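You operate a simulated robot arm through the tools that you are given. There is no shell and no other tool. Be economical: measure what you need, move in short steps, check, and stop when the job is done.

The job below is to be done with a simulated robot arm. You get a single attempt, and the scene is never put back.

TASK
Put two of the fuses from the top of the steel bench on the top of the trolley. Fetch the silver pipe coupling from the top of the steel bench and set it on the top of the low table. Open the trolley drawer, take the sensor pocket from the top of the steel bench and put it in the inside of the trolley drawer and shut the drawer again. Put one of the plug-in blocks from the top of the steel bench on the filter stand under the drain spout. Take the brass nut on the top of the steel bench and put it away on the top of the service stand. Take the brass threaded pipe and put it on the filter stand under the drain spout. Any order will do. Set down upright: silver pipe coupling, plug-in block, brass threaded pipe.

It is judged by the outcome, as a careful person would: the job done as asked, and still so three seconds after it is handed in. It fails if anything else is knocked over, pushed out of place, dropped, spilled or broken.

THE ROBOT
A 7-joint arm with a two-finger parallel gripper on a trunk, on a base that drives. Base frame: it is fixed to the floor where the robot stands at the start and does not move with it; the origin is under the middle of the robot, x ahead of it, y to its left, z up. Units: mm, rad, N and s.
Its first joint turns from -2.897 to 2.897 rad. Places, roughly: brass nut (4x5x2 cm) [1000, 500, 900]; brass threaded pipe (5x4x6 cm) [-900, -600, 900]; filter stand under the drain spout [-3200, -2100, 700]; fuse [500, 0, 750]; inside of the trolley drawer [-1100, -600, 700]; plug-in block [1000, 250, 1000]; sensor pocket (3x3x8 cm) [500, 700, 900]; silver pipe coupling (5x5x5 cm) [700, 100, 900]; top of the low table [1000, -2400, 600]; top of the service stand (40x18 cm) [-1860, -5600, 800]; top of the trolley (76x22 cm) [-1140, -560, 840]; trolley drawer [-1100, -600, 700]. Payload 4.4 kg.
The TCP is the grasp point between the finger pads, 23 mm short of the fingertips. In the tool frame z runs along the fingers and y along their closing line. Largest opening 94 mm; finger width 38, thickness 10; the body of the gripper, 54 by 96 mm, starts 39 mm behind the TCP.
Orientation is that of the tool frame in the base frame, as [roll, pitch, yaw] about the fixed x, y, z axes, in that order (R = Rz(yaw) Ry(pitch) Rx(roll)). With the fingers straight down and closing along the base's y, the tool's x points along the base's -x, its y along +y and its z along -z.

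THE INTERFACE
- The arm moves only by the tool nudge_tool. Its argument "commands" is a list of rows, each a list of 7 numbers: the shift along the tool's x, y, z in mm, then the turn, a rotation vector about the tool's x, y, z in rad, then the finger opening in mm, from 0 to 94. In form: [[dx, dy, dz, wx, wy, wz, fingers], ...]. A call has 1 to 20 rows; each row shifts and turns the commanded pose from where the row before left it, along the tool's axes as they then stand. A row lasts 0.2 s, in which the tool goes at most 50 mm and 0.15 rad; a call with a longer step from one row to the next is refused whole, and so is a gripper value outside its range. Where a pose cannot be reached the arm comes as near as it can. A force on the tool above 40 N (or 10 N above the force at the start of the call, whichever is more), or a blocked arm, ends the call early, and 0.2 s more pass. Each finger travels about 108 mm/s and halts on what it meets, pressing with about 41 N; the grip force reading is that of the motor and also rises with nothing between the fingers. The clock runs only during rows and for 0.2 s after the last one: add rows that do not move to give the fingers time. It gives the time, the measured TCP pose, the force on the tool (base axes), the opening and the grip force at its end, in the units of the frame above (readings bear some noise), with the torque about the TCP (base axes, N m) and any sound that the robot's microphone picked up, and new pictures: "show" is both (left out), scene, wrist or none.
- Cameras (640 x 400 px; columns grow to the right, rows downward): "scene" is now at [128, 184.9, 1424]; the picture's right is [-0.84, -0.54, 0.00], its down [-0.50, 0.79, -0.36] and it looks along [0.20, -0.31, -0.93] (base axes); focal length 214 px, centre (320, 200). "wrist" rides on the gripper at [86, 16, -75] in the tool frame; the picture's right is [-0.18, 0.98, 0.00], its down [-0.58, -0.11, -0.81] and it looks along [-0.79, -0.15, 0.59] (tool axes); focal length 243 px, centre (320, 200). There is no depth. A picture from a camera that has moved, and an enlarged one, comes with that camera's place and axes in the base frame and with its lens.
- drive_base(legs): drives the robot by 1 to 6 legs, each [ahead, left, turn to the left] in mm, mm and rad, along the robot's own axes; the way and the turn of a leg run together, so that a leg with both is an arc; at most 1500 mm and 3.142 rad a leg. The arm and the cameras ride along, it lands a little off, and it stops where it bumps. It gives what a move gives, and a new picture of the scene camera.
- pan_tilt(pan, tilt): turns the head with the scene camera to pan (to the left, within 2.094 rad either way) and tilt (down, from -0.506 to 1.204), counted from straight ahead of the robot. It gives what a move gives, and a new picture of the scene camera.
- enlarge(camera, box): a new picture of the part [left, top, right, bottom] of that camera's present view, enlarged. No time passes.
- finish_job(): hands the job in; it is judged then, once.

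Work in short steps. Places have to be worked out from the pictures, the camera data and where the tool is seen: move nearer, look again, correct. Check each grasp and each placing, and mend what went wrong. You have 483 turns and 360 pictures in all, those below and enlarged ones among them. Open the gripper and draw the arm clear of the work before you hand the job in, unless the task says otherwise; then end with one line.

The tools are called after "Emit:" as a command line: name --pt "numbers of a row" for each row, then --argument value for the rest, lists and objects as JSON in quotes. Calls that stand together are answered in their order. nudge_tool: Moves the arm, as the interface text tells. Its arguments: {"type":"object","properties":{"commands":{"type":"array","items":{"type":"array","items":{"type":"number"}}},"show":{"type":"string","enum":["both","scene","wrist","none"]}},"required":["commands"]} The other tools are called the same way: drive_base (legs) drives the base; pan_tilt (pan, tilt) turns the head that bears the scene camera; enlarge (camera, box) takes an enlarged picture of a part of a camera's view; finish_job () hands the job in.

At the start:

```text
clock: 0.0
ee_pos: [263.4, 401.1, 1113.4]
tool_rot: [-3.141, 0.0, -3.141]
wrist_force: [-0.8, -0.8, 0.2]
moment: [-0.01, -0.01, 0.03]
width: 93.8
grip_force: 0.0
robot x, y, heading: [-0.1, 0.6, -0.0]
head pan, tilt: [-1.002, 1.201]
```

scene: 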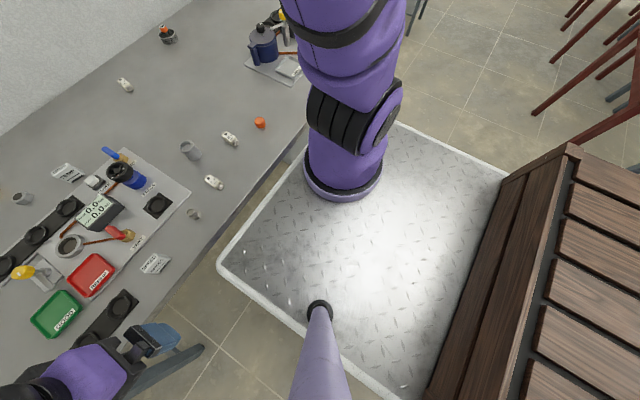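
wrist: 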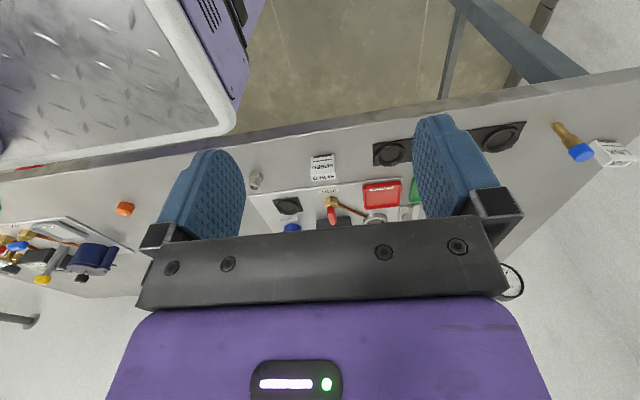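

I start by looking over the bench ahead with the head camera.

Emit:
pan_tilt --pan 0.0 --tilt 0.8

Emit:
pan_tilt --pan 0.8 --tilt 0.8

Emit:
pan_tilt --pan -0.8 --tilt 0.6

Emit:
pan_tilt --pan -2.09 --tilt 0.5

Emit:
pan_tilt --pan 2.09 --tilt 0.5

```text
clock: 1.3
ee_pos: [263.8, 401.1, 1113.1]
tool_rot: [3.141, 0.0, -3.142]
wrist_force: [0.3, 0.3, -1.3]
moment: [-0.03, 0.0, -0.03]
width: 93.9
grip_force: 0.0
robot x, y, heading: [-2.1, -0.9, -0.002]
head pan, tilt: [0.0, 0.799]
camera scene: at [178.5, 232.0, 1451.7], right [0.0, -1.0, 0.0], down [-0.72, 0.0, -0.7], along [0.7, 0.0, -0.72], focal length 214 px, centre (320, 200)
```

scene: 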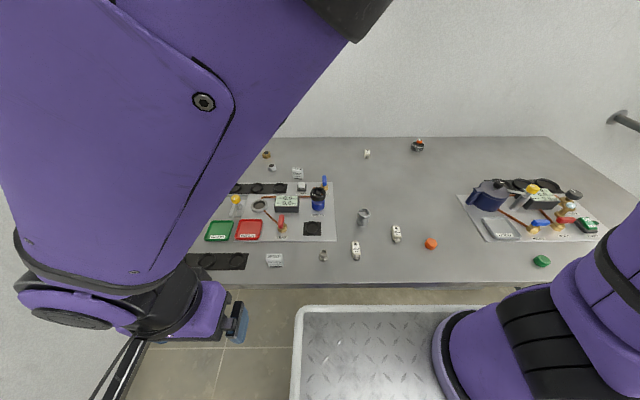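

```text
clock: 2.4
ee_pos: [264.0, 400.7, 1112.8]
tool_rot: [-3.141, -0.001, 3.14]
wrist_force: [0.2, 0.2, 0.3]
moment: [-0.03, 0.01, -0.04]
width: 94.0
grip_force: 0.0
robot x, y, heading: [0.4, -2.9, -0.0]
head pan, tilt: [0.799, 0.799]
camera scene: at [154.2, 289.8, 1451.7], right [0.72, -0.7, 0.0], down [-0.5, -0.51, -0.7], along [0.49, 0.5, -0.72], focal length 214 px, centre (320, 200)
```

scene: 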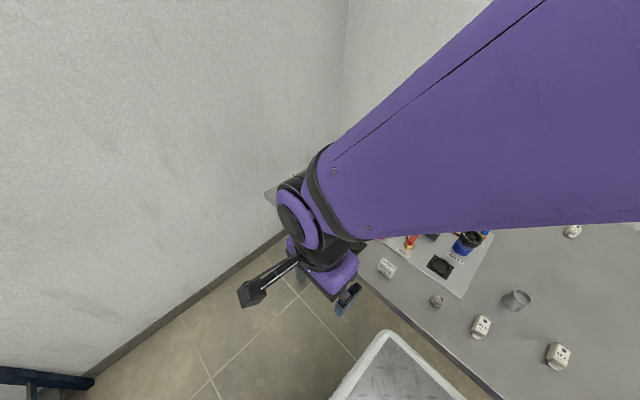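

```text
clock: 4.1
ee_pos: [260.8, 400.9, 1113.7]
tool_rot: [-3.141, 0.0, -3.14]
wrist_force: [0.1, -0.1, -0.6]
moment: [0.0, 0.0, 0.0]
width: 94.2
grip_force: 0.1
robot x, y, heading: [-1.3, 0.3, 0.001]
head pan, tilt: [-0.799, 0.6]
camera scene: at [159.6, 168.8, 1468.6], right [-0.72, -0.7, 0.0], down [-0.39, 0.4, -0.82], along [0.58, -0.59, -0.57], focal length 214 px, centre (320, 200)
```

scene: 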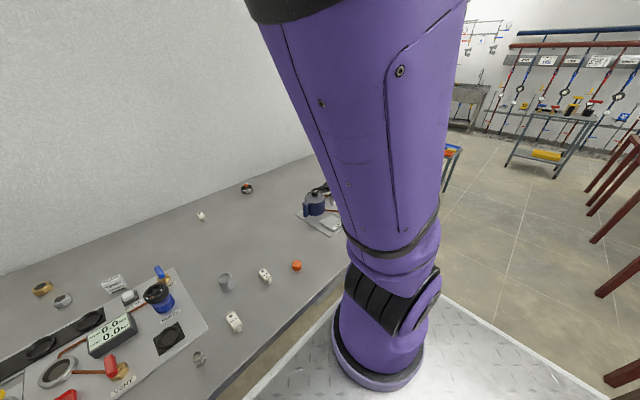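

```text
clock: 5.5
ee_pos: [264.8, 400.3, 1113.2]
tool_rot: [3.139, -0.001, -3.141]
wrist_force: [-1.2, -0.3, 0.1]
moment: [0.02, -0.01, -0.01]
width: 93.9
grip_force: 0.0
robot x, y, heading: [-1.3, 2.5, 0.006]
head pan, tilt: [-2.089, 0.499]
camera scene: at [52.9, 153.0, 1477.7], right [-0.87, 0.49, 0.0], down [0.24, 0.42, -0.88], along [-0.43, -0.76, -0.48], focal length 214 px, centre (320, 200)
```

scene: 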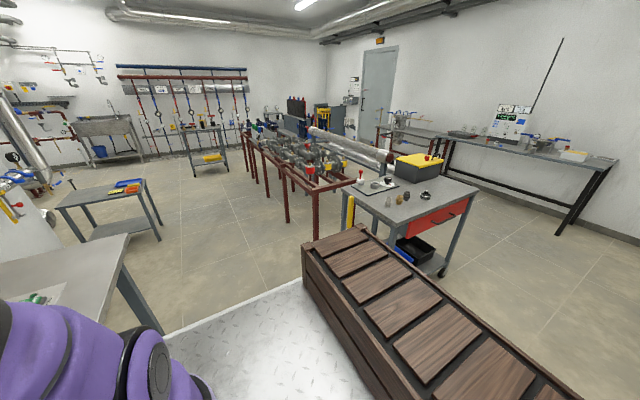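

```text
clock: 8.9
ee_pos: [268.3, 400.4, 1112.8]
tool_rot: [3.14, 0.0, 3.133]
wrist_force: [0.6, -0.1, -0.7]
moment: [-0.01, -0.02, 0.0]
width: 93.8
grip_force: 0.0
robot x, y, heading: [1.4, 2.6, 0.003]
head pan, tilt: [2.089, 0.499]
camera scene: at [166.8, 173.0, 1476.9], right [-0.65, -0.76, 0.0], down [-0.37, 0.32, -0.87], along [0.66, -0.57, -0.49], focal length 214 px, centre (320, 200)
```

scene: 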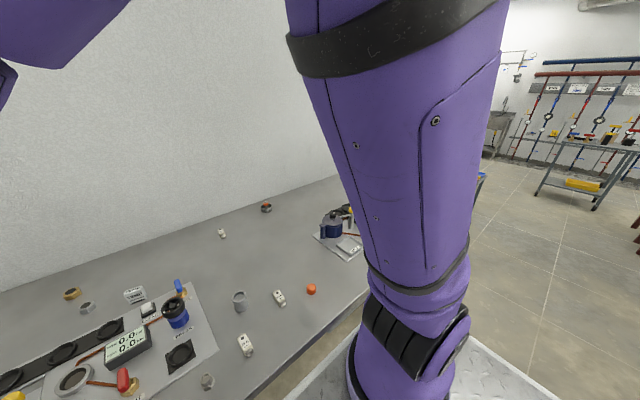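

I return the head to face the bench and enlarge to identify the objects.

Emit:
pan_tilt --pan -0.1 --tilt 0.8

Emit:
enlarge --camera "scene" --box '[180, 130, 340, 290]'

Emit:
enlarge --camera "scene" --box '[320, 120, 480, 280]'

Emit:
enlarge --camera "wrist" --box '[440, 60, 640, 200]'

```text
clock: 11.0
ee_pos: [263.7, 400.6, 1113.8]
tool_rot: [3.141, -0.001, 3.142]
wrist_force: [0.0, 0.1, 0.0]
moment: [0.0, 0.02, -0.01]
width: 94.2
grip_force: 0.0
robot x, y, heading: [1.9, -4.0, 0.004]
head pan, tilt: [-0.099, 0.799]
camera scene: at [178.2, 224.1, 1451.7], right [-0.1, -1.0, 0.0], down [-0.71, 0.07, -0.7], along [0.69, -0.07, -0.72], focal length 214 px, centre (320, 200)
```

scene: 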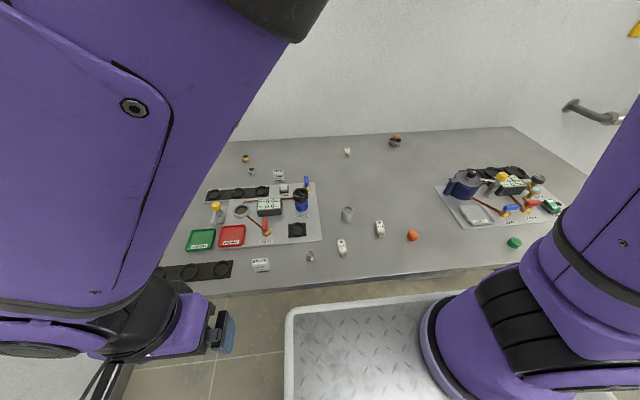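

```text
2.50 times, centred on (260, 210) of scene
camera zoom: at [178.2, 224.1, 1451.7], right [-0.1, -1.0, 0.0], down [-0.71, 0.07, -0.7], along [0.69, -0.07, -0.72], focal length 536 px, centre (470, 175)
```

zoom: 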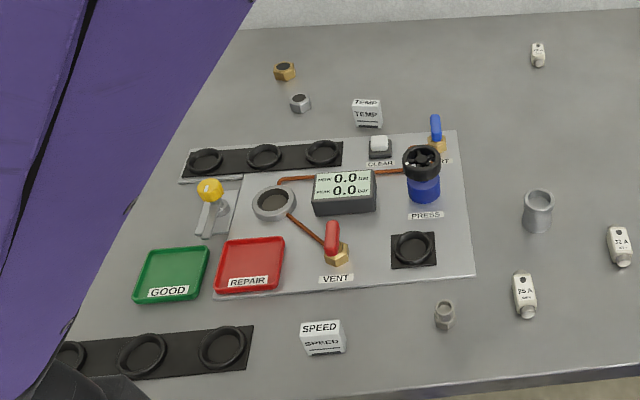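

```text
2.50 times, centred on (400, 200) of scene
camera zoom: at [178.2, 224.1, 1451.7], right [-0.1, -1.0, 0.0], down [-0.71, 0.07, -0.7], along [0.69, -0.07, -0.72], focal length 536 px, centre (120, 200)
```

zoom: 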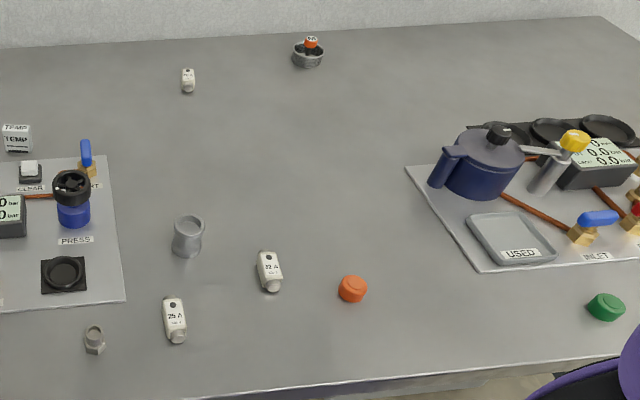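

```text
2.86 times, centred on (540, 130) of wrist
camera zoom: at [177.0, 416.6, 1187.2], right [0.18, 0.98, 0.0], down [0.58, -0.11, 0.81], along [0.79, -0.15, -0.59], focal length 693 px, centre (-309, 400)
```

zoom: 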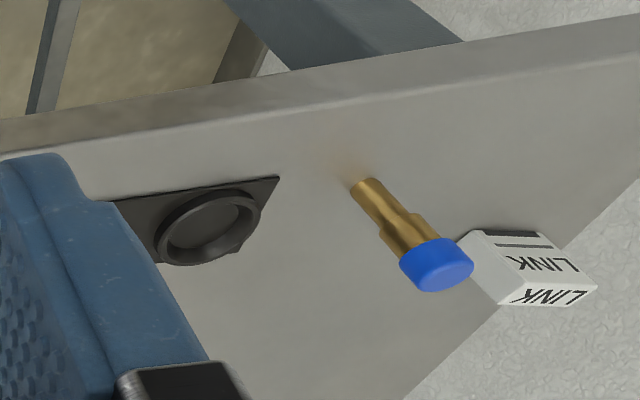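

The "25 A / 32 A" white pieces are fuses, TEMP/SPEED/LINK look like the plug-in blocks, and the brass thing with the blue cap is the sensor pocket. The bench top seems to be near z≈890. I move the tool above the second fuse at about (550, 0) and check.

Emit:
nudge_tool --pt "-24 -40.5 0 0 0 0 94" --pt "-24 -40.5 0 0 0 0 94" --pt "-24 -40.5 0 0 0 0 94" --pt "-24 -40.5 0 0 0 0 94" --pt "-24 -40.5 0 0 0 0 94" --pt "-24 -40.5 0 0 0 0 94" --pt "-24 -40.5 0 0 0 0 94" --pt "-24 -40.5 0 0 0 0 94" --pt "-24 -40.5 0 0 0 0 94" --pt "-24 -40.5 0 0 0 0 94" --pt "0 0 0 0 0 0 94"

```text
clock: 13.4
ee_pos: [524.1, 16.5, 1127.5]
tool_rot: [-3.141, -0.001, -3.141]
wrist_force: [0.5, 0.2, 1.0]
moment: [-0.03, -0.04, -0.03]
width: 94.3
grip_force: 0.3
out of reach, approached as far as the arm can: row 6, 7, 8
robot x, y, heading: [-0.6, -0.2, 0.005]
head pan, tilt: [-0.099, 0.799]
camera scene: at [178.1, 224.0, 1451.7], right [-0.1, -0.99, 0.0], down [-0.71, 0.07, -0.7], along [0.69, -0.07, -0.72], focal length 214 px, centre (320, 200)
camera wrist: at [437.1, 32.6, 1201.9], right [0.18, 0.98, 0.0], down [0.58, -0.11, 0.81], along [0.79, -0.15, -0.59], focal length 243 px, centre (320, 200)
```

scene: 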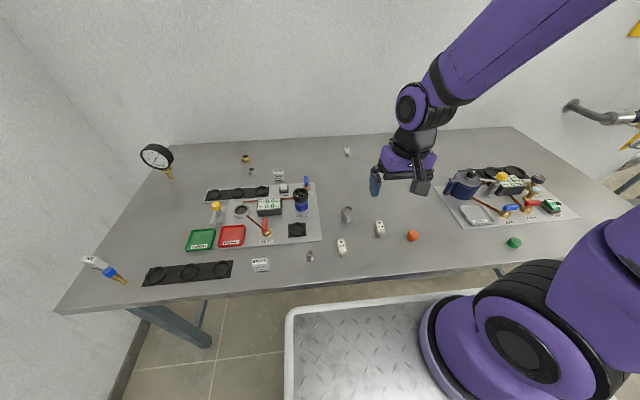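
wrist: 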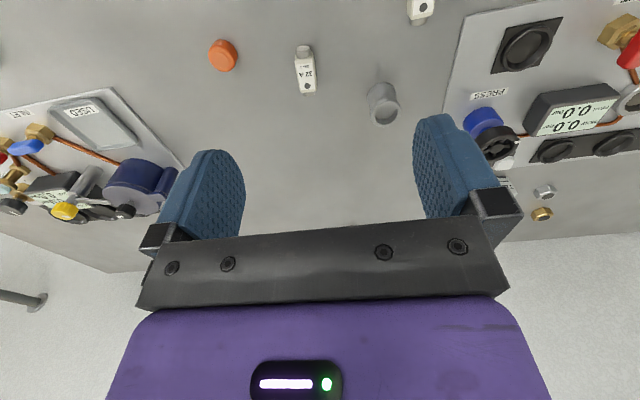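

The fuse lies at around (585, -12), on a bench top at about z 850–870. I move over it and down to look closer.

Emit:
nudge_tool --pt "-20 -10 35 0 0 0 94" --pt "-20 -10 35 0 0 0 94" --pt "-20 -5 35 0 0 0 94" --pt "0 0 35 0 0 0 94" --pt "0 0 0 0 0 0 94"

```text
clock: 14.6
ee_pos: [583.1, -9.9, 984.7]
tool_rot: [3.141, 0.001, -3.141]
wrist_force: [0.3, -0.2, -0.4]
moment: [0.0, -0.05, -0.01]
width: 94.2
grip_force: 0.0
robot x, y, heading: [-0.7, -1.8, -0.003]
head pan, tilt: [-0.099, 0.799]
camera scene: at [178.0, 223.9, 1451.8], right [-0.1, -0.99, 0.0], down [-0.71, 0.07, -0.7], along [0.69, -0.07, -0.72], focal length 214 px, centre (320, 200)
camera wrist: at [497.7, 6.5, 1059.5], right [0.18, 0.98, 0.0], down [0.58, -0.11, 0.81], along [0.79, -0.15, -0.59], focal length 243 px, centre (320, 200)
```

scene: 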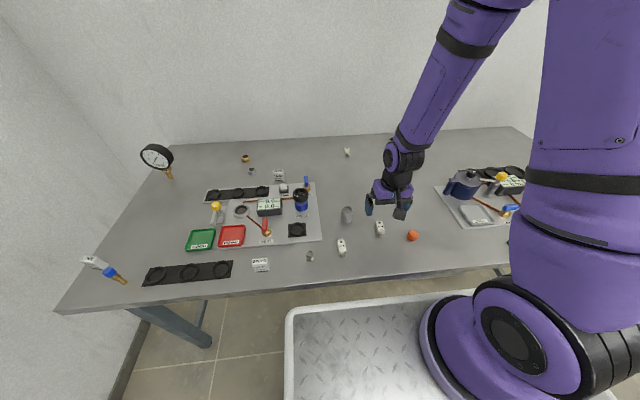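
wrist: 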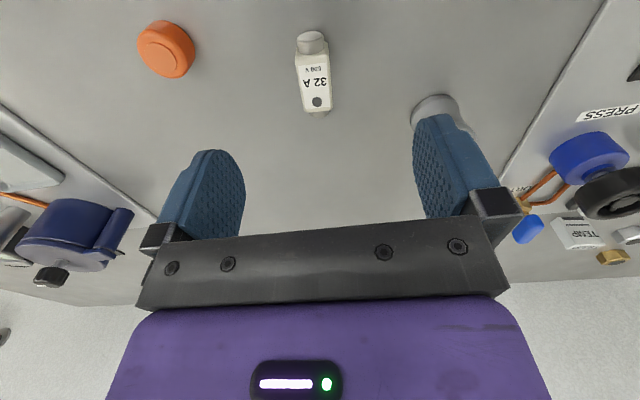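

The fuse centre triangulates to about (593, -17, 860). I shift slightly, narrow the fingers and descend.

Emit:
nudge_tool --pt "-5 -4 30 0 0 0 60" --pt "-5 -4 30 0 0 0 60" --pt "0 0 25 0 0 0 60" --pt "0 0 0 0 0 0 60" --show "wrist"

```text
clock: 15.6
ee_pos: [594.4, -18.2, 901.1]
tool_rot: [3.142, 0.0, -3.141]
wrist_force: [-0.5, -0.2, 0.1]
moment: [0.02, -0.02, 0.01]
width: 59.8
grip_force: 0.2
robot x, y, heading: [-1.1, -1.6, -0.0]
head pan, tilt: [-0.099, 0.799]
camera wrist: at [507.7, -2.6, 975.8], right [0.18, 0.98, 0.0], down [0.58, -0.11, 0.81], along [0.79, -0.15, -0.59], focal length 243 px, centre (320, 200)
```

wrist: 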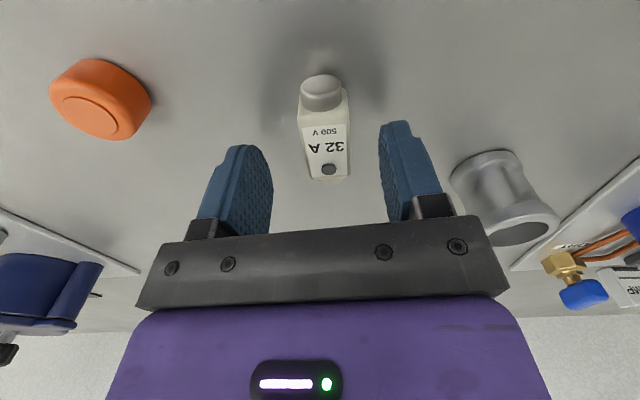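

The fuse lies flat along x, centred near (585, -15). I shift back slightly and go down gently, watching the force.

Emit:
nudge_tool --pt "4 3 5 0 0 0 60" --pt "4 0 5 0 0 0 60" --pt "0 0 5 0 0 0 60" --pt "0 0 5 0 0 0 60" --pt "0 0 0 0 0 0 60" --show "wrist"

```text
clock: 16.7
ee_pos: [585.6, -14.7, 883.2]
tool_rot: [3.141, 0.003, -3.141]
wrist_force: [-3.3, -0.3, 15.7]
moment: [-0.22, 0.34, 0.17]
width: 60.0
grip_force: 0.1
robot x, y, heading: [0.2, 0.4, -0.001]
head pan, tilt: [-0.099, 0.799]
stopped in row 5: the force on the tool passed its limit at 41 N (the readings are from after the stop); the commanded pose is now the measured one
camera wrist: at [499.3, 1.8, 956.7], right [0.18, 0.98, 0.0], down [0.58, -0.11, 0.81], along [0.79, -0.15, -0.59], focal length 243 px, centre (320, 200)
```

wrist: 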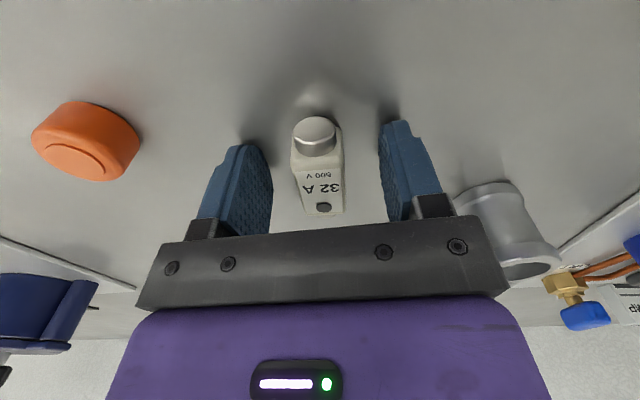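

The fingertips touched the bench, so its top is at z≈860. I lift 3 mm and close on the fuse.

Emit:
nudge_tool --pt "0 0 -4 0 0 0 60" --pt "0 0 0 0 0 0 20" --pt "0 0 0 0 0 0 5" --pt "0 0 0 0 0 0 5" --pt "0 0 0 0 0 0 5" --show "wrist"

```text
clock: 17.9
ee_pos: [587.3, -14.3, 887.5]
tool_rot: [-3.141, 0.002, 3.14]
wrist_force: [0.4, 0.1, 0.9]
moment: [-0.04, -0.02, 0.0]
width: 23.3
grip_force: 41.0
robot x, y, heading: [-0.9, -2.2, 0.0]
head pan, tilt: [-0.099, 0.799]
camera wrist: at [499.9, 2.0, 960.7], right [0.18, 0.98, 0.0], down [0.58, -0.11, 0.81], along [0.79, -0.15, -0.59], focal length 243 px, centre (320, 200)
```

wrist: 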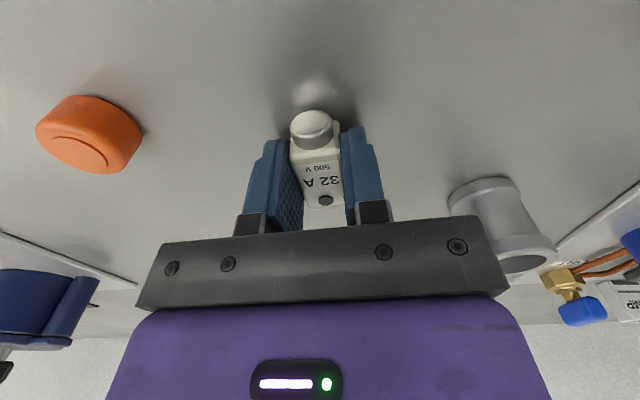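

The fuse is held at 23 mm width. I lift it, then look round towards the trolley to plan the drive.

Emit:
nudge_tool --pt "0 0 -30 0 0 0 5" --pt "0 0 -45 0 0 0 5" --pt "0 0 -45 0 0 0 5" --pt "0 0 -45 0 0 0 5" --pt "0 0 -45 0 0 0 5" --pt "0 0 -40 0 0 0 5" --pt "0 0 0 0 0 0 5" --show "wrist"

Emit:
pan_tilt --pan -2.09 --tilt 0.8

Emit:
pan_tilt --pan -1.5 --tilt 0.7

Emit:
pan_tilt --pan 1.8 --tilt 0.7

```text
clock: 19.5
ee_pos: [583.5, -15.5, 1137.2]
tool_rot: [3.141, -0.001, 3.14]
wrist_force: [0.1, 0.3, -1.0]
moment: [-0.02, 0.03, 0.02]
width: 23.1
grip_force: 41.8
robot x, y, heading: [3.5, 2.6, 0.001]
head pan, tilt: [-0.099, 0.799]
camera wrist: at [496.8, 0.5, 1209.8], right [0.18, 0.98, 0.0], down [0.58, -0.11, 0.81], along [0.79, -0.15, -0.59], focal length 243 px, centre (320, 200)
```

wrist: 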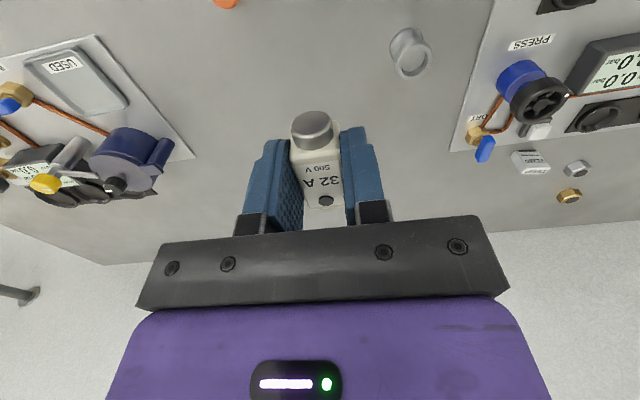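

```text
clock: 21.4
ee_pos: [583.6, -15.9, 1136.1]
tool_rot: [3.141, 0.0, -3.141]
wrist_force: [0.4, -0.3, -0.7]
moment: [0.0, 0.0, 0.02]
width: 23.3
grip_force: 41.2
robot x, y, heading: [1.6, 4.0, 0.004]
head pan, tilt: [-2.089, 0.799]
camera scene: at [58.0, 161.9, 1451.7], right [-0.87, 0.49, 0.0], down [0.35, 0.62, -0.7], along [-0.35, -0.61, -0.72], focal length 214 px, centre (320, 200)
```

scene: 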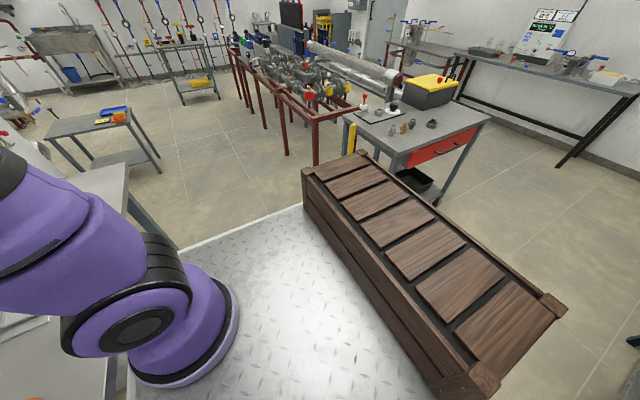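

```text
clock: 22.4
ee_pos: [582.5, -15.1, 1135.6]
tool_rot: [3.141, 0.0, -3.14]
wrist_force: [-0.3, -0.5, -0.8]
moment: [-0.03, -0.01, -0.01]
width: 23.3
grip_force: 40.8
robot x, y, heading: [-2.3, 2.9, 0.004]
head pan, tilt: [-1.499, 0.7]
camera scene: at [103.9, 147.2, 1460.0], right [-1.0, -0.07, 0.0], down [-0.05, 0.64, -0.76], along [0.05, -0.76, -0.64], focal length 214 px, centre (320, 200)
```

scene: 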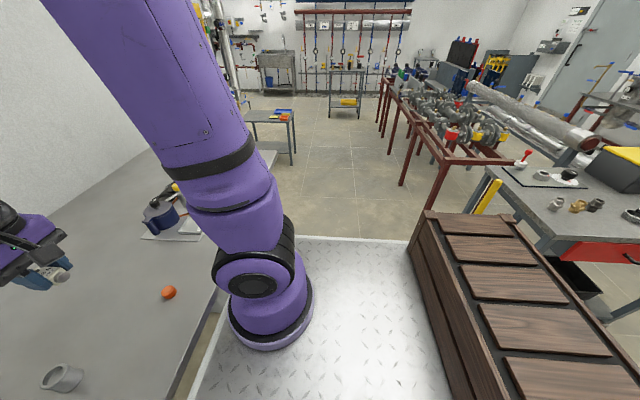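

```text
clock: 25.2
ee_pos: [583.7, -15.2, 1136.5]
tool_rot: [3.141, 0.001, 3.141]
wrist_force: [-0.4, -0.2, -0.6]
moment: [-0.01, -0.02, -0.02]
width: 23.1
grip_force: 41.0
robot x, y, heading: [1.8, 0.2, 0.002]
head pan, tilt: [1.799, 0.7]
camera scene: at [78.7, 314.7, 1460.0], right [0.97, 0.23, 0.0], down [0.15, -0.63, -0.76], along [-0.17, 0.75, -0.64], focal length 214 px, centre (320, 200)
```

scene: 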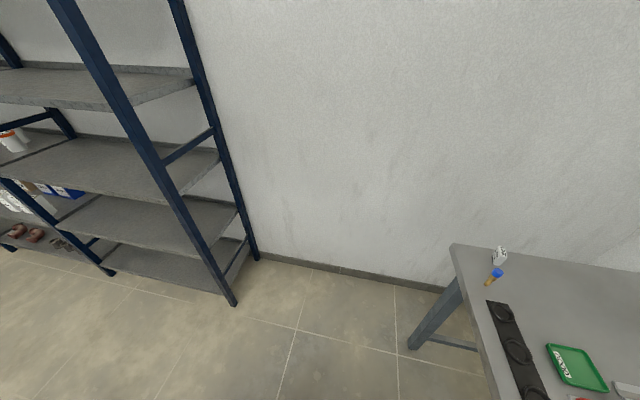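

The deck and crate look to be the robot's own body (about ±275 mm wide). The trolley front, with its red drawer, faces +y at about y≈-460. I back away from the bench and drive to stand north of the trolley, facing it.

Emit:
drive_base --legs '[[-300, 0, 0], [-830, 140, 0]]'

Emit:
pan_tilt --pan -1.3 --tilt 0.8

```text
clock: 31.4
ee_pos: [-546.5, 122.4, 1135.2]
tool_rot: [3.141, 0.003, 3.124]
wrist_force: [-0.2, -0.6, -1.1]
moment: [0.02, 0.02, 0.02]
width: 23.2
grip_force: 40.6
robot x, y, heading: [-1130.9, 146.3, -0.02]
head pan, tilt: [1.799, 0.7]
camera scene: at [-1045.9, 461.3, 1460.0], right [0.98, 0.21, 0.0], down [0.14, -0.63, -0.76], along [-0.16, 0.75, -0.64], focal length 214 px, centre (320, 200)
```

scene: 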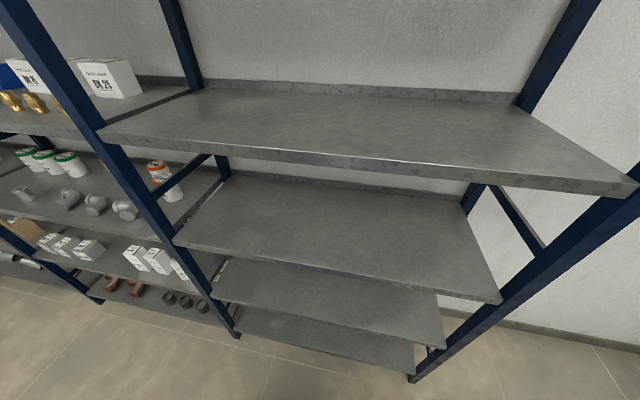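

```text
clock: 34.0
ee_pos: [-546.8, 121.8, 1137.1]
tool_rot: [-3.14, 0.002, 3.123]
wrist_force: [0.1, 0.7, -1.4]
moment: [-0.03, 0.0, -0.01]
width: 23.4
grip_force: 40.9
robot x, y, heading: [-1131.5, 145.1, -0.016]
head pan, tilt: [-1.3, 0.799]
camera scene: at [-1007.7, 300.2, 1451.7], right [-0.97, -0.25, 0.0], down [-0.18, 0.69, -0.7], along [0.18, -0.67, -0.72], focal length 214 px, centre (320, 200)
```

scene: 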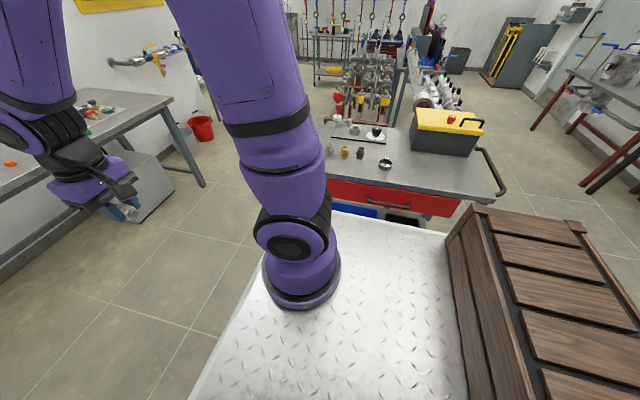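

Deck and crate ride along with the robot. Now I turn right to face the trolley.

Emit:
drive_base --legs '[[0, 0, -1.555]]'

Emit:
pan_tilt --pan 0.0 --tilt 0.8

```text
clock: 38.2
ee_pos: [-1137.3, -435.7, 1134.8]
tool_rot: [-3.141, 0.001, 1.584]
wrist_force: [-1.1, 0.4, -0.9]
moment: [0.0, 0.02, -0.02]
width: 23.4
grip_force: 41.0
robot x, y, heading: [-1130.7, 148.9, -1.553]
head pan, tilt: [-1.3, 0.799]
camera scene: at [-973.3, 25.5, 1451.7], right [-0.28, 0.96, 0.0], down [0.69, 0.2, -0.7], along [-0.67, -0.2, -0.72], focal length 214 px, centre (320, 200)
```

scene: 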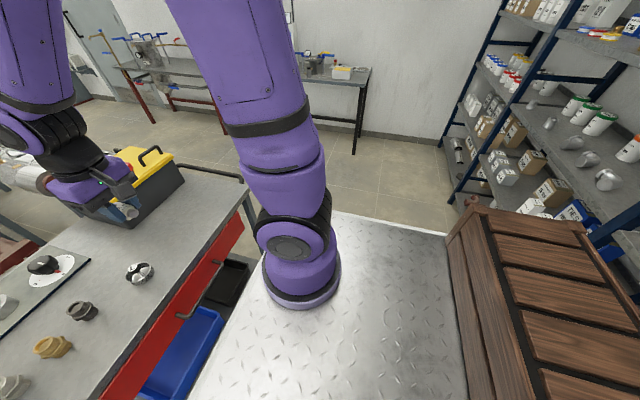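

```text
clock: 39.6
ee_pos: [-1136.9, -435.4, 1136.4]
tool_rot: [-3.14, 0.001, 1.584]
wrist_force: [0.5, -0.2, -1.5]
moment: [-0.02, 0.01, 0.03]
width: 23.3
grip_force: 40.9
robot x, y, heading: [-1128.4, 148.8, -1.557]
head pan, tilt: [0.0, 0.799]
camera scene: at [-894.8, -32.6, 1451.7], right [-1.0, -0.01, 0.0], down [-0.01, 0.72, -0.7], along [0.01, -0.7, -0.72], focal length 214 px, centre (320, 200)
```

scene: 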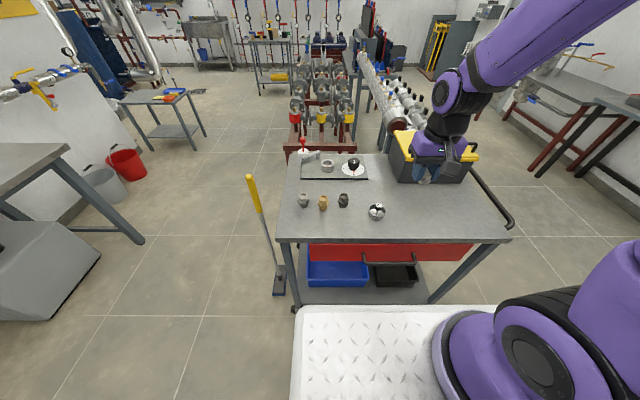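

Trolley front edge is at y≈-440, with free space near (-1200, -530). I move the fuse there and descend to about z 900.

Emit:
nudge_tool --pt "-32 -21 0 0 0 0 5" --pt "-32 -21 0 0 0 0 5" --pt "-32 -21 0 0 0 0 5" --pt "0 0 45 0 0 0 5" --pt "0 0 45 0 0 0 5" --pt "0 0 45 0 0 0 5" --pt "0 0 45 0 0 0 5" --pt "0 0 40 0 0 0 5" --pt "0 0 0 0 0 0 5"

```text
clock: 41.6
ee_pos: [-1199.7, -531.7, 916.8]
tool_rot: [-3.141, 0.002, 1.586]
wrist_force: [0.1, 0.7, -1.4]
moment: [0.03, 0.0, -0.03]
width: 23.4
grip_force: 41.3
robot x, y, heading: [-1132.7, 150.7, -1.551]
head pan, tilt: [0.0, 0.799]
camera scene: at [-894.8, -32.4, 1451.7], right [-1.0, -0.01, 0.0], down [-0.01, 0.72, -0.7], along [0.01, -0.7, -0.72], focal length 214 px, centre (320, 200)
camera wrist: at [-1183.4, -445.1, 990.4], right [0.99, -0.17, 0.0], down [-0.1, -0.58, 0.81], along [-0.14, -0.8, -0.59], focal length 243 px, centre (320, 200)
```

scene: 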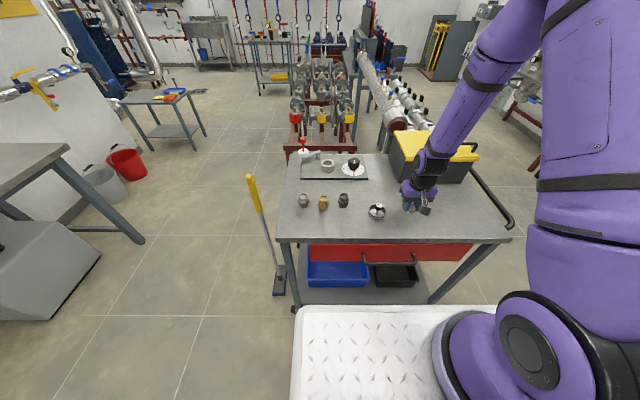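
wrist: 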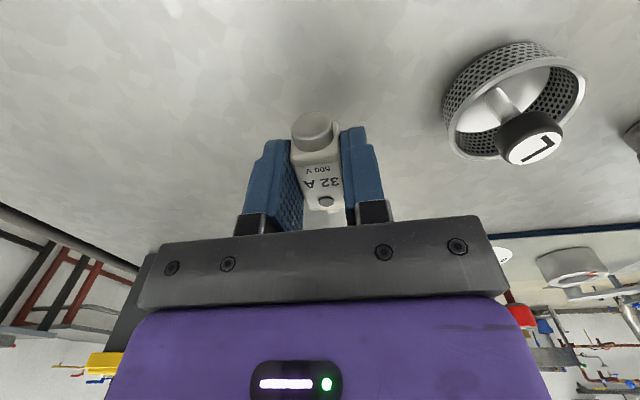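

Clear spot below. I lower slowly until contact at about z 867.

Emit:
nudge_tool --pt "0 0 20 0 0 0 5" --pt "0 0 12 0 0 0 5" --pt "0 0 5 0 0 0 5" --pt "0 0 4 0 0 0 5" --pt "0 0 3 0 0 0 5" --pt "0 0 3 0 0 0 5" --pt "0 0 3 0 0 0 5" --show "wrist"

```text
clock: 42.9
ee_pos: [-1198.5, -532.9, 872.0]
tool_rot: [-3.141, 0.005, 1.582]
wrist_force: [0.2, 5.7, 18.4]
moment: [0.11, 0.01, -0.1]
width: 23.3
grip_force: 40.7
robot x, y, heading: [-1131.1, 142.9, -1.555]
head pan, tilt: [0.0, 0.799]
stopped in row 6: the force on the tool passed its limit at 74 N (the readings are from after the stop); the commanded pose is now the measured one
camera wrist: at [-1184.2, -446.0, 946.5], right [0.99, -0.17, 0.0], down [-0.1, -0.58, 0.81], along [-0.14, -0.8, -0.59], focal length 243 px, centre (320, 200)
```

wrist: 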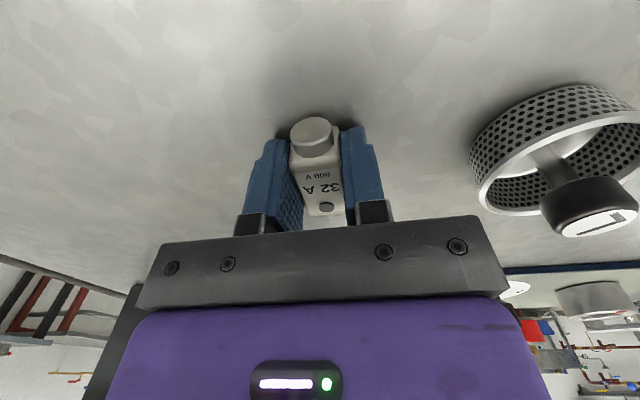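

Contact made (trolley top ≈845). I open modestly and lift away.

Emit:
nudge_tool --pt "0 0 -1 0 0 0 24" --pt "0 0 0 0 0 0 40" --pt "0 0 0 0 0 0 60" --pt "0 0 -5 0 0 0 60" --pt "0 0 -30 0 0 0 60" --pt "0 0 -45 0 0 0 60" --pt "0 0 -45 0 0 0 60" --pt "0 0 -45 0 0 0 60" --pt "0 0 -45 0 0 0 60" --pt "0 0 -40 0 0 0 60" --pt "0 0 0 0 0 0 60"

```text
clock: 45.3
ee_pos: [-1199.8, -532.4, 1129.3]
tool_rot: [-3.141, 0.005, 1.586]
wrist_force: [-0.1, 0.5, -0.7]
moment: [0.0, -0.01, 0.01]
width: 60.0
grip_force: 0.0
robot x, y, heading: [-1128.5, 149.1, -1.556]
head pan, tilt: [0.0, 0.799]
camera scene: at [-894.8, -32.7, 1451.7], right [-1.0, -0.01, 0.0], down [-0.01, 0.72, -0.7], along [0.01, -0.7, -0.72], focal length 214 px, centre (320, 200)
camera wrist: at [-1183.6, -444.8, 1202.9], right [0.99, -0.17, 0.0], down [-0.1, -0.58, 0.81], along [-0.14, -0.8, -0.59], focal length 243 px, centre (320, 200)
```

scene: 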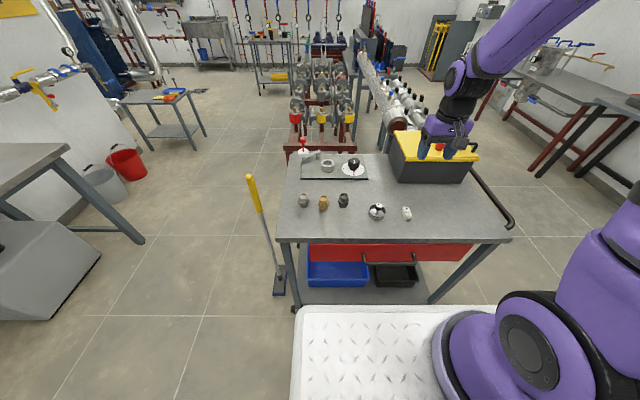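
wrist: 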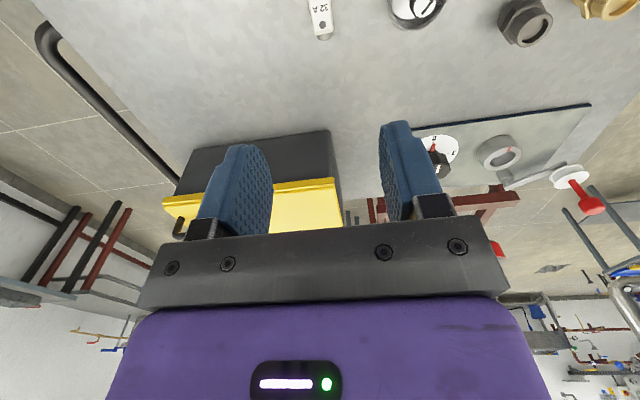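

First fuse is on the trolley. While here, I look at the brass threaded pipe near (-899, -600) on the trolley.

Emit:
nudge_tool --pt "2 45 0 0 0 0 90" --pt "2 45 0 0 0 0 90" --pt "2 45 0 0 0 0 90" --pt "2 45 0 0 0 0 90" --pt "2 45 0 0 0 0 90" --pt "2 45 0 0 0 0 90" --pt "2 30 20 0 0 0 90" --pt "0 0 40 0 0 0 90" --pt "0 0 40 0 0 0 90" --pt "0 0 0 0 0 0 90"

Emit:
enlarge --camera "scene" --box '[280, 140, 440, 240]'

```text
clock: 47.5
ee_pos: [-898.7, -513.4, 1029.4]
tool_rot: [-3.141, 0.004, 1.584]
wrist_force: [-0.2, 0.4, -0.3]
moment: [-0.02, -0.01, -0.03]
width: 90.0
grip_force: 0.3
robot x, y, heading: [-1126.0, 146.6, -1.559]
head pan, tilt: [0.0, 0.799]
camera scene: at [-894.8, -32.4, 1451.7], right [-1.0, -0.01, 0.0], down [-0.01, 0.72, -0.7], along [0.01, -0.7, -0.72], focal length 214 px, centre (320, 200)
camera wrist: at [-884.8, -427.0, 1102.6], right [0.99, -0.17, 0.0], down [-0.1, -0.58, 0.81], along [-0.14, -0.8, -0.59], focal length 243 px, centre (320, 200)
```

scene: 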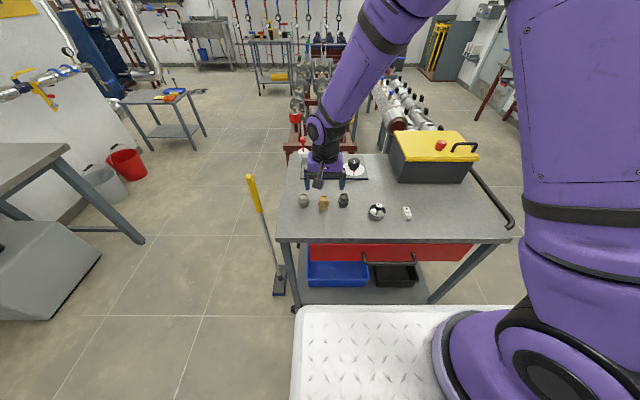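
wrist: 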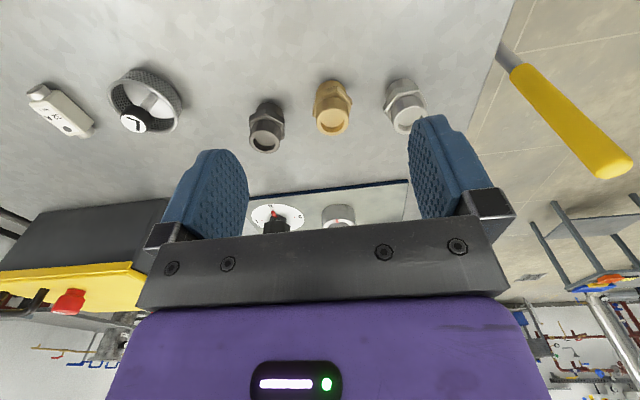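

```text
4.00 times, centred on (360, 190) of scene
camera zoom: at [-894.8, -32.4, 1451.7], right [-1.0, -0.01, 0.0], down [-0.01, 0.72, -0.7], along [0.01, -0.7, -0.72], focal length 858 px, centre (160, 240)
```

zoom: 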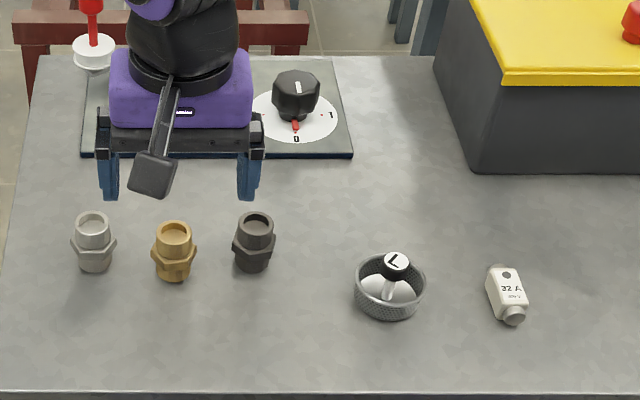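

The brass pipe stands upright at about (-899, -575), hex flats facing ±y. I move above it and rotate the gripper 90° to close across the flats without touching its neighbours.

Emit:
nudge_tool --pt "-31 0 0 0 0 0 80" --pt "-31 0 0 0 0 0 80" --pt "0 0 0 0 0 0.143 80" --pt "0 0 0 0 0 0.143 80" --pt "0 0 0 0 0 0.143 80" --pt "0 0 0 0 0 0.143 80" --pt "0 0 0 0 0 0.143 80" --pt "0 0 0 0 0 0.143 80" --pt "0 0 0 0 0 0.143 80" --pt "0 0 0 0 0 0.143 80" --pt "0 0 0 0 0 0.143 80" --pt "0 0 0 0 0 0.143 80" --pt "0 0 0 0 0 0.15 80" --pt "0 0 0 0 0 0 80"

```text
clock: 50.5
ee_pos: [-897.9, -576.7, 1027.6]
tool_rot: [3.135, -0.001, 0.002]
wrist_force: [-0.5, -0.4, 0.8]
moment: [-0.01, -0.02, 0.01]
width: 80.1
grip_force: 0.1
robot x, y, heading: [-1128.3, 148.8, -1.557]
head pan, tilt: [0.0, 0.799]
camera scene: at [-894.8, -32.6, 1451.7], right [-1.0, -0.01, 0.0], down [-0.01, 0.72, -0.7], along [0.01, -0.7, -0.72], focal length 214 px, centre (320, 200)
camera wrist: at [-812.1, -592.5, 1102.4], right [-0.18, -0.98, 0.0], down [-0.58, 0.11, 0.81], along [-0.79, 0.14, -0.59], focal length 243 px, centre (320, 200)
```

scene: 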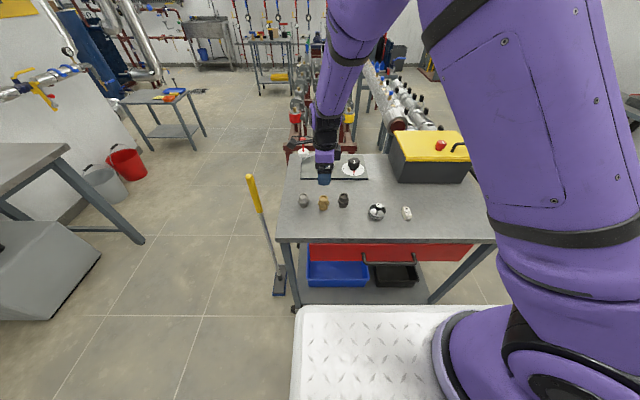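
wrist: 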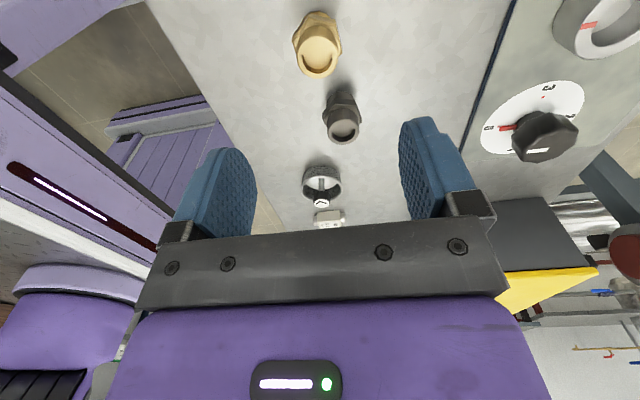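

Pipe confirmed at (-896, -575). I descend to a check height.

Emit:
nudge_tool --pt "2 -1 35 0 0 0 80" --pt "0 0 35 0 0 0 80" --pt "0 0 25 0 0 0 80" --pt "0 0 0 0 0 0 80"

```text
clock: 51.5
ee_pos: [-895.4, -577.1, 934.6]
tool_rot: [3.137, 0.001, 0.006]
wrist_force: [-0.3, 0.9, -0.3]
moment: [-0.02, 0.0, 0.0]
width: 80.0
grip_force: 0.0
robot x, y, heading: [-1128.8, 141.3, -1.557]
head pan, tilt: [0.0, 0.799]
camera scene: at [-894.8, -32.5, 1451.7], right [-1.0, -0.01, 0.0], down [-0.01, 0.72, -0.7], along [0.01, -0.7, -0.72], focal length 214 px, centre (320, 200)
camera wrist: at [-809.4, -592.4, 1008.3], right [-0.18, -0.98, 0.0], down [-0.58, 0.11, 0.81], along [-0.79, 0.14, -0.59], focal length 243 px, centre (320, 200)
```

scene: 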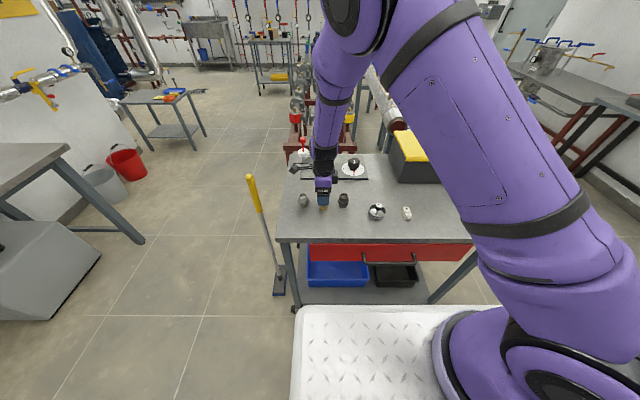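
wrist: 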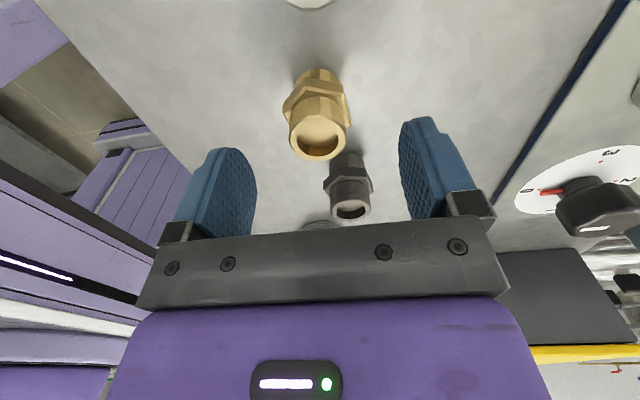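

Well aligned. I descend to grip the hex mid-height and close.

Emit:
nudge_tool --pt "0 0 20 0 0 0 80" --pt "0 0 20 0 0 0 80" --pt "0 0 15 0 0 0 80" --pt "0 0 0 0 0 0 80" --pt "0 0 0 0 0 0 60" --pt "0 0 0 0 0 0 40" --pt "0 0 0 0 0 0 25" --pt "0 0 0 0 0 0 25" --show "wrist"

```text
clock: 53.3
ee_pos: [-894.9, -576.3, 877.7]
tool_rot: [3.136, -0.001, 0.005]
wrist_force: [0.2, -0.1, 0.0]
moment: [-0.01, 0.02, -0.02]
width: 42.3
grip_force: 41.0
robot x, y, heading: [-1128.4, 148.4, -1.554]
head pan, tilt: [0.0, 0.799]
camera wrist: at [-808.4, -592.5, 952.3], right [-0.18, -0.98, 0.0], down [-0.58, 0.11, 0.81], along [-0.79, 0.14, -0.59], focal length 243 px, centre (320, 200)
```

wrist: 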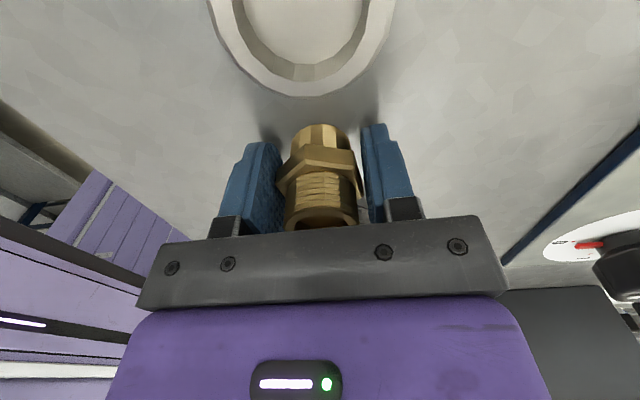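

Pipe gripped (42 mm). I lift it and look to the right for the filter stand at (-3200, -2100).

Emit:
nudge_tool --pt "0 0 -20 0 0 0 25" --pt "0 0 -40 0 0 0 25" --pt "0 0 -45 0 0 0 25" --pt "0 0 -45 0 0 0 25" --pt "0 0 -45 0 0 0 25" --pt "0 0 -45 0 0 0 25" --pt "0 0 0 0 0 0 25" --show "wrist"

Emit:
pan_tilt --pan -0.9 --tilt 0.35

```text
clock: 54.9
ee_pos: [-896.9, -574.7, 1120.3]
tool_rot: [3.138, 0.0, 0.006]
wrist_force: [0.0, 0.3, -1.6]
moment: [0.02, -0.04, -0.01]
width: 42.0
grip_force: 41.2
robot x, y, heading: [-1130.2, 147.7, -1.55]
head pan, tilt: [0.0, 0.799]
camera wrist: at [-810.1, -590.2, 1194.4], right [-0.18, -0.98, 0.0], down [-0.58, 0.11, 0.81], along [-0.79, 0.14, -0.59], focal length 243 px, centre (320, 200)
```

wrist: 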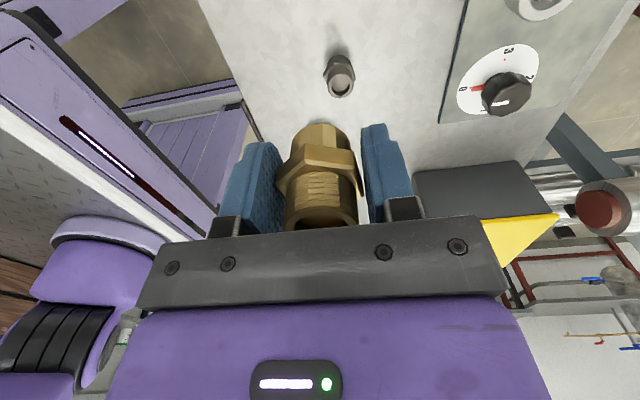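

```text
clock: 56.1
ee_pos: [-897.7, -574.3, 1119.5]
tool_rot: [3.135, 0.0, 0.005]
wrist_force: [0.3, -0.2, -0.7]
moment: [0.05, -0.01, 0.01]
width: 42.2
grip_force: 40.6
robot x, y, heading: [-1129.2, 150.2, -1.561]
head pan, tilt: [-0.901, 0.351]
camera scene: at [-967.9, -10.8, 1491.3], right [-0.63, 0.77, 0.0], down [0.27, 0.22, -0.94], along [-0.73, -0.59, -0.34], focal length 214 px, centre (320, 200)
```

scene: 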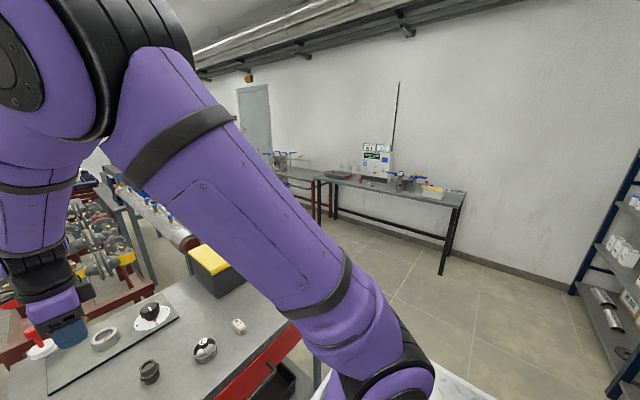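

I retract the arm nearer the robot, then strafe right past the trolley end to look towards the filter stand.

Emit:
nudge_tool --pt "-20 -24 -4 0 0 0 25" --pt "-40 -24 -4 0 0 0 25" --pt "-40 -24 -4 0 0 0 25" --pt "-40 -24 -4 0 0 0 25" --pt "-40 -24 -4 0 0 0 25" --pt "-40 0 0 0 0 0 25" --pt "0 0 0 0 0 0 25" --show "none"

Emit:
drive_base --legs '[[0, -1150, 0]]'

Emit:
pan_tilt --pan -0.5 --tilt 0.5

```text
clock: 57.7
ee_pos: [-1117.7, -456.7, 1136.4]
tool_rot: [3.136, -0.001, 0.006]
wrist_force: [-0.4, 0.2, -1.3]
moment: [0.02, 0.0, -0.01]
width: 42.1
grip_force: 40.6
robot x, y, heading: [-1130.4, 148.4, -1.557]
head pan, tilt: [-0.901, 0.351]
```

```text
clock: 63.6
ee_pos: [-2270.3, -475.4, 1136.7]
tool_rot: [3.137, 0.001, 0.01]
wrist_force: [-0.2, 0.6, -1.1]
moment: [0.02, -0.01, 0.01]
width: 42.1
grip_force: 40.9
robot x, y, heading: [-2287.9, 130.8, -1.551]
head pan, tilt: [-0.901, 0.351]
camera scene: at [-2123.8, -28.6, 1491.4], right [-0.64, 0.77, 0.0], down [0.27, 0.22, -0.94], along [-0.72, -0.6, -0.34], focal length 214 px, centre (320, 200)
```

scene: 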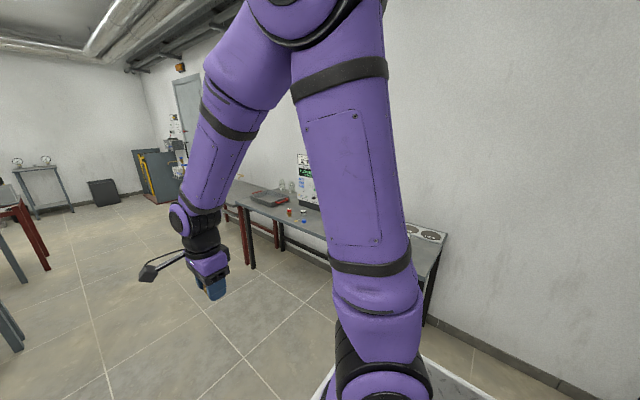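

```text
clock: 64.5
ee_pos: [-2269.3, -476.0, 1136.8]
tool_rot: [3.135, 0.0, 0.011]
wrist_force: [-0.1, 0.8, -1.5]
moment: [-0.02, -0.01, 0.0]
width: 42.1
grip_force: 40.7
robot x, y, heading: [-2286.9, 132.0, -1.55]
head pan, tilt: [-0.499, 0.499]
camera scene: at [-2094.0, -50.0, 1477.7], right [-0.89, 0.46, 0.0], down [0.22, 0.42, -0.88], along [-0.41, -0.78, -0.48], focal length 214 px, centre (320, 200)
```

scene: 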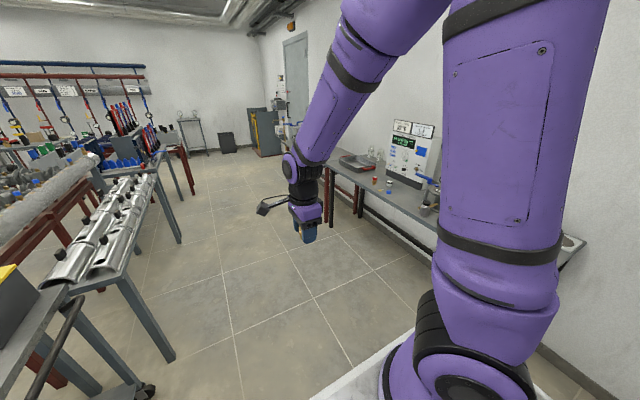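

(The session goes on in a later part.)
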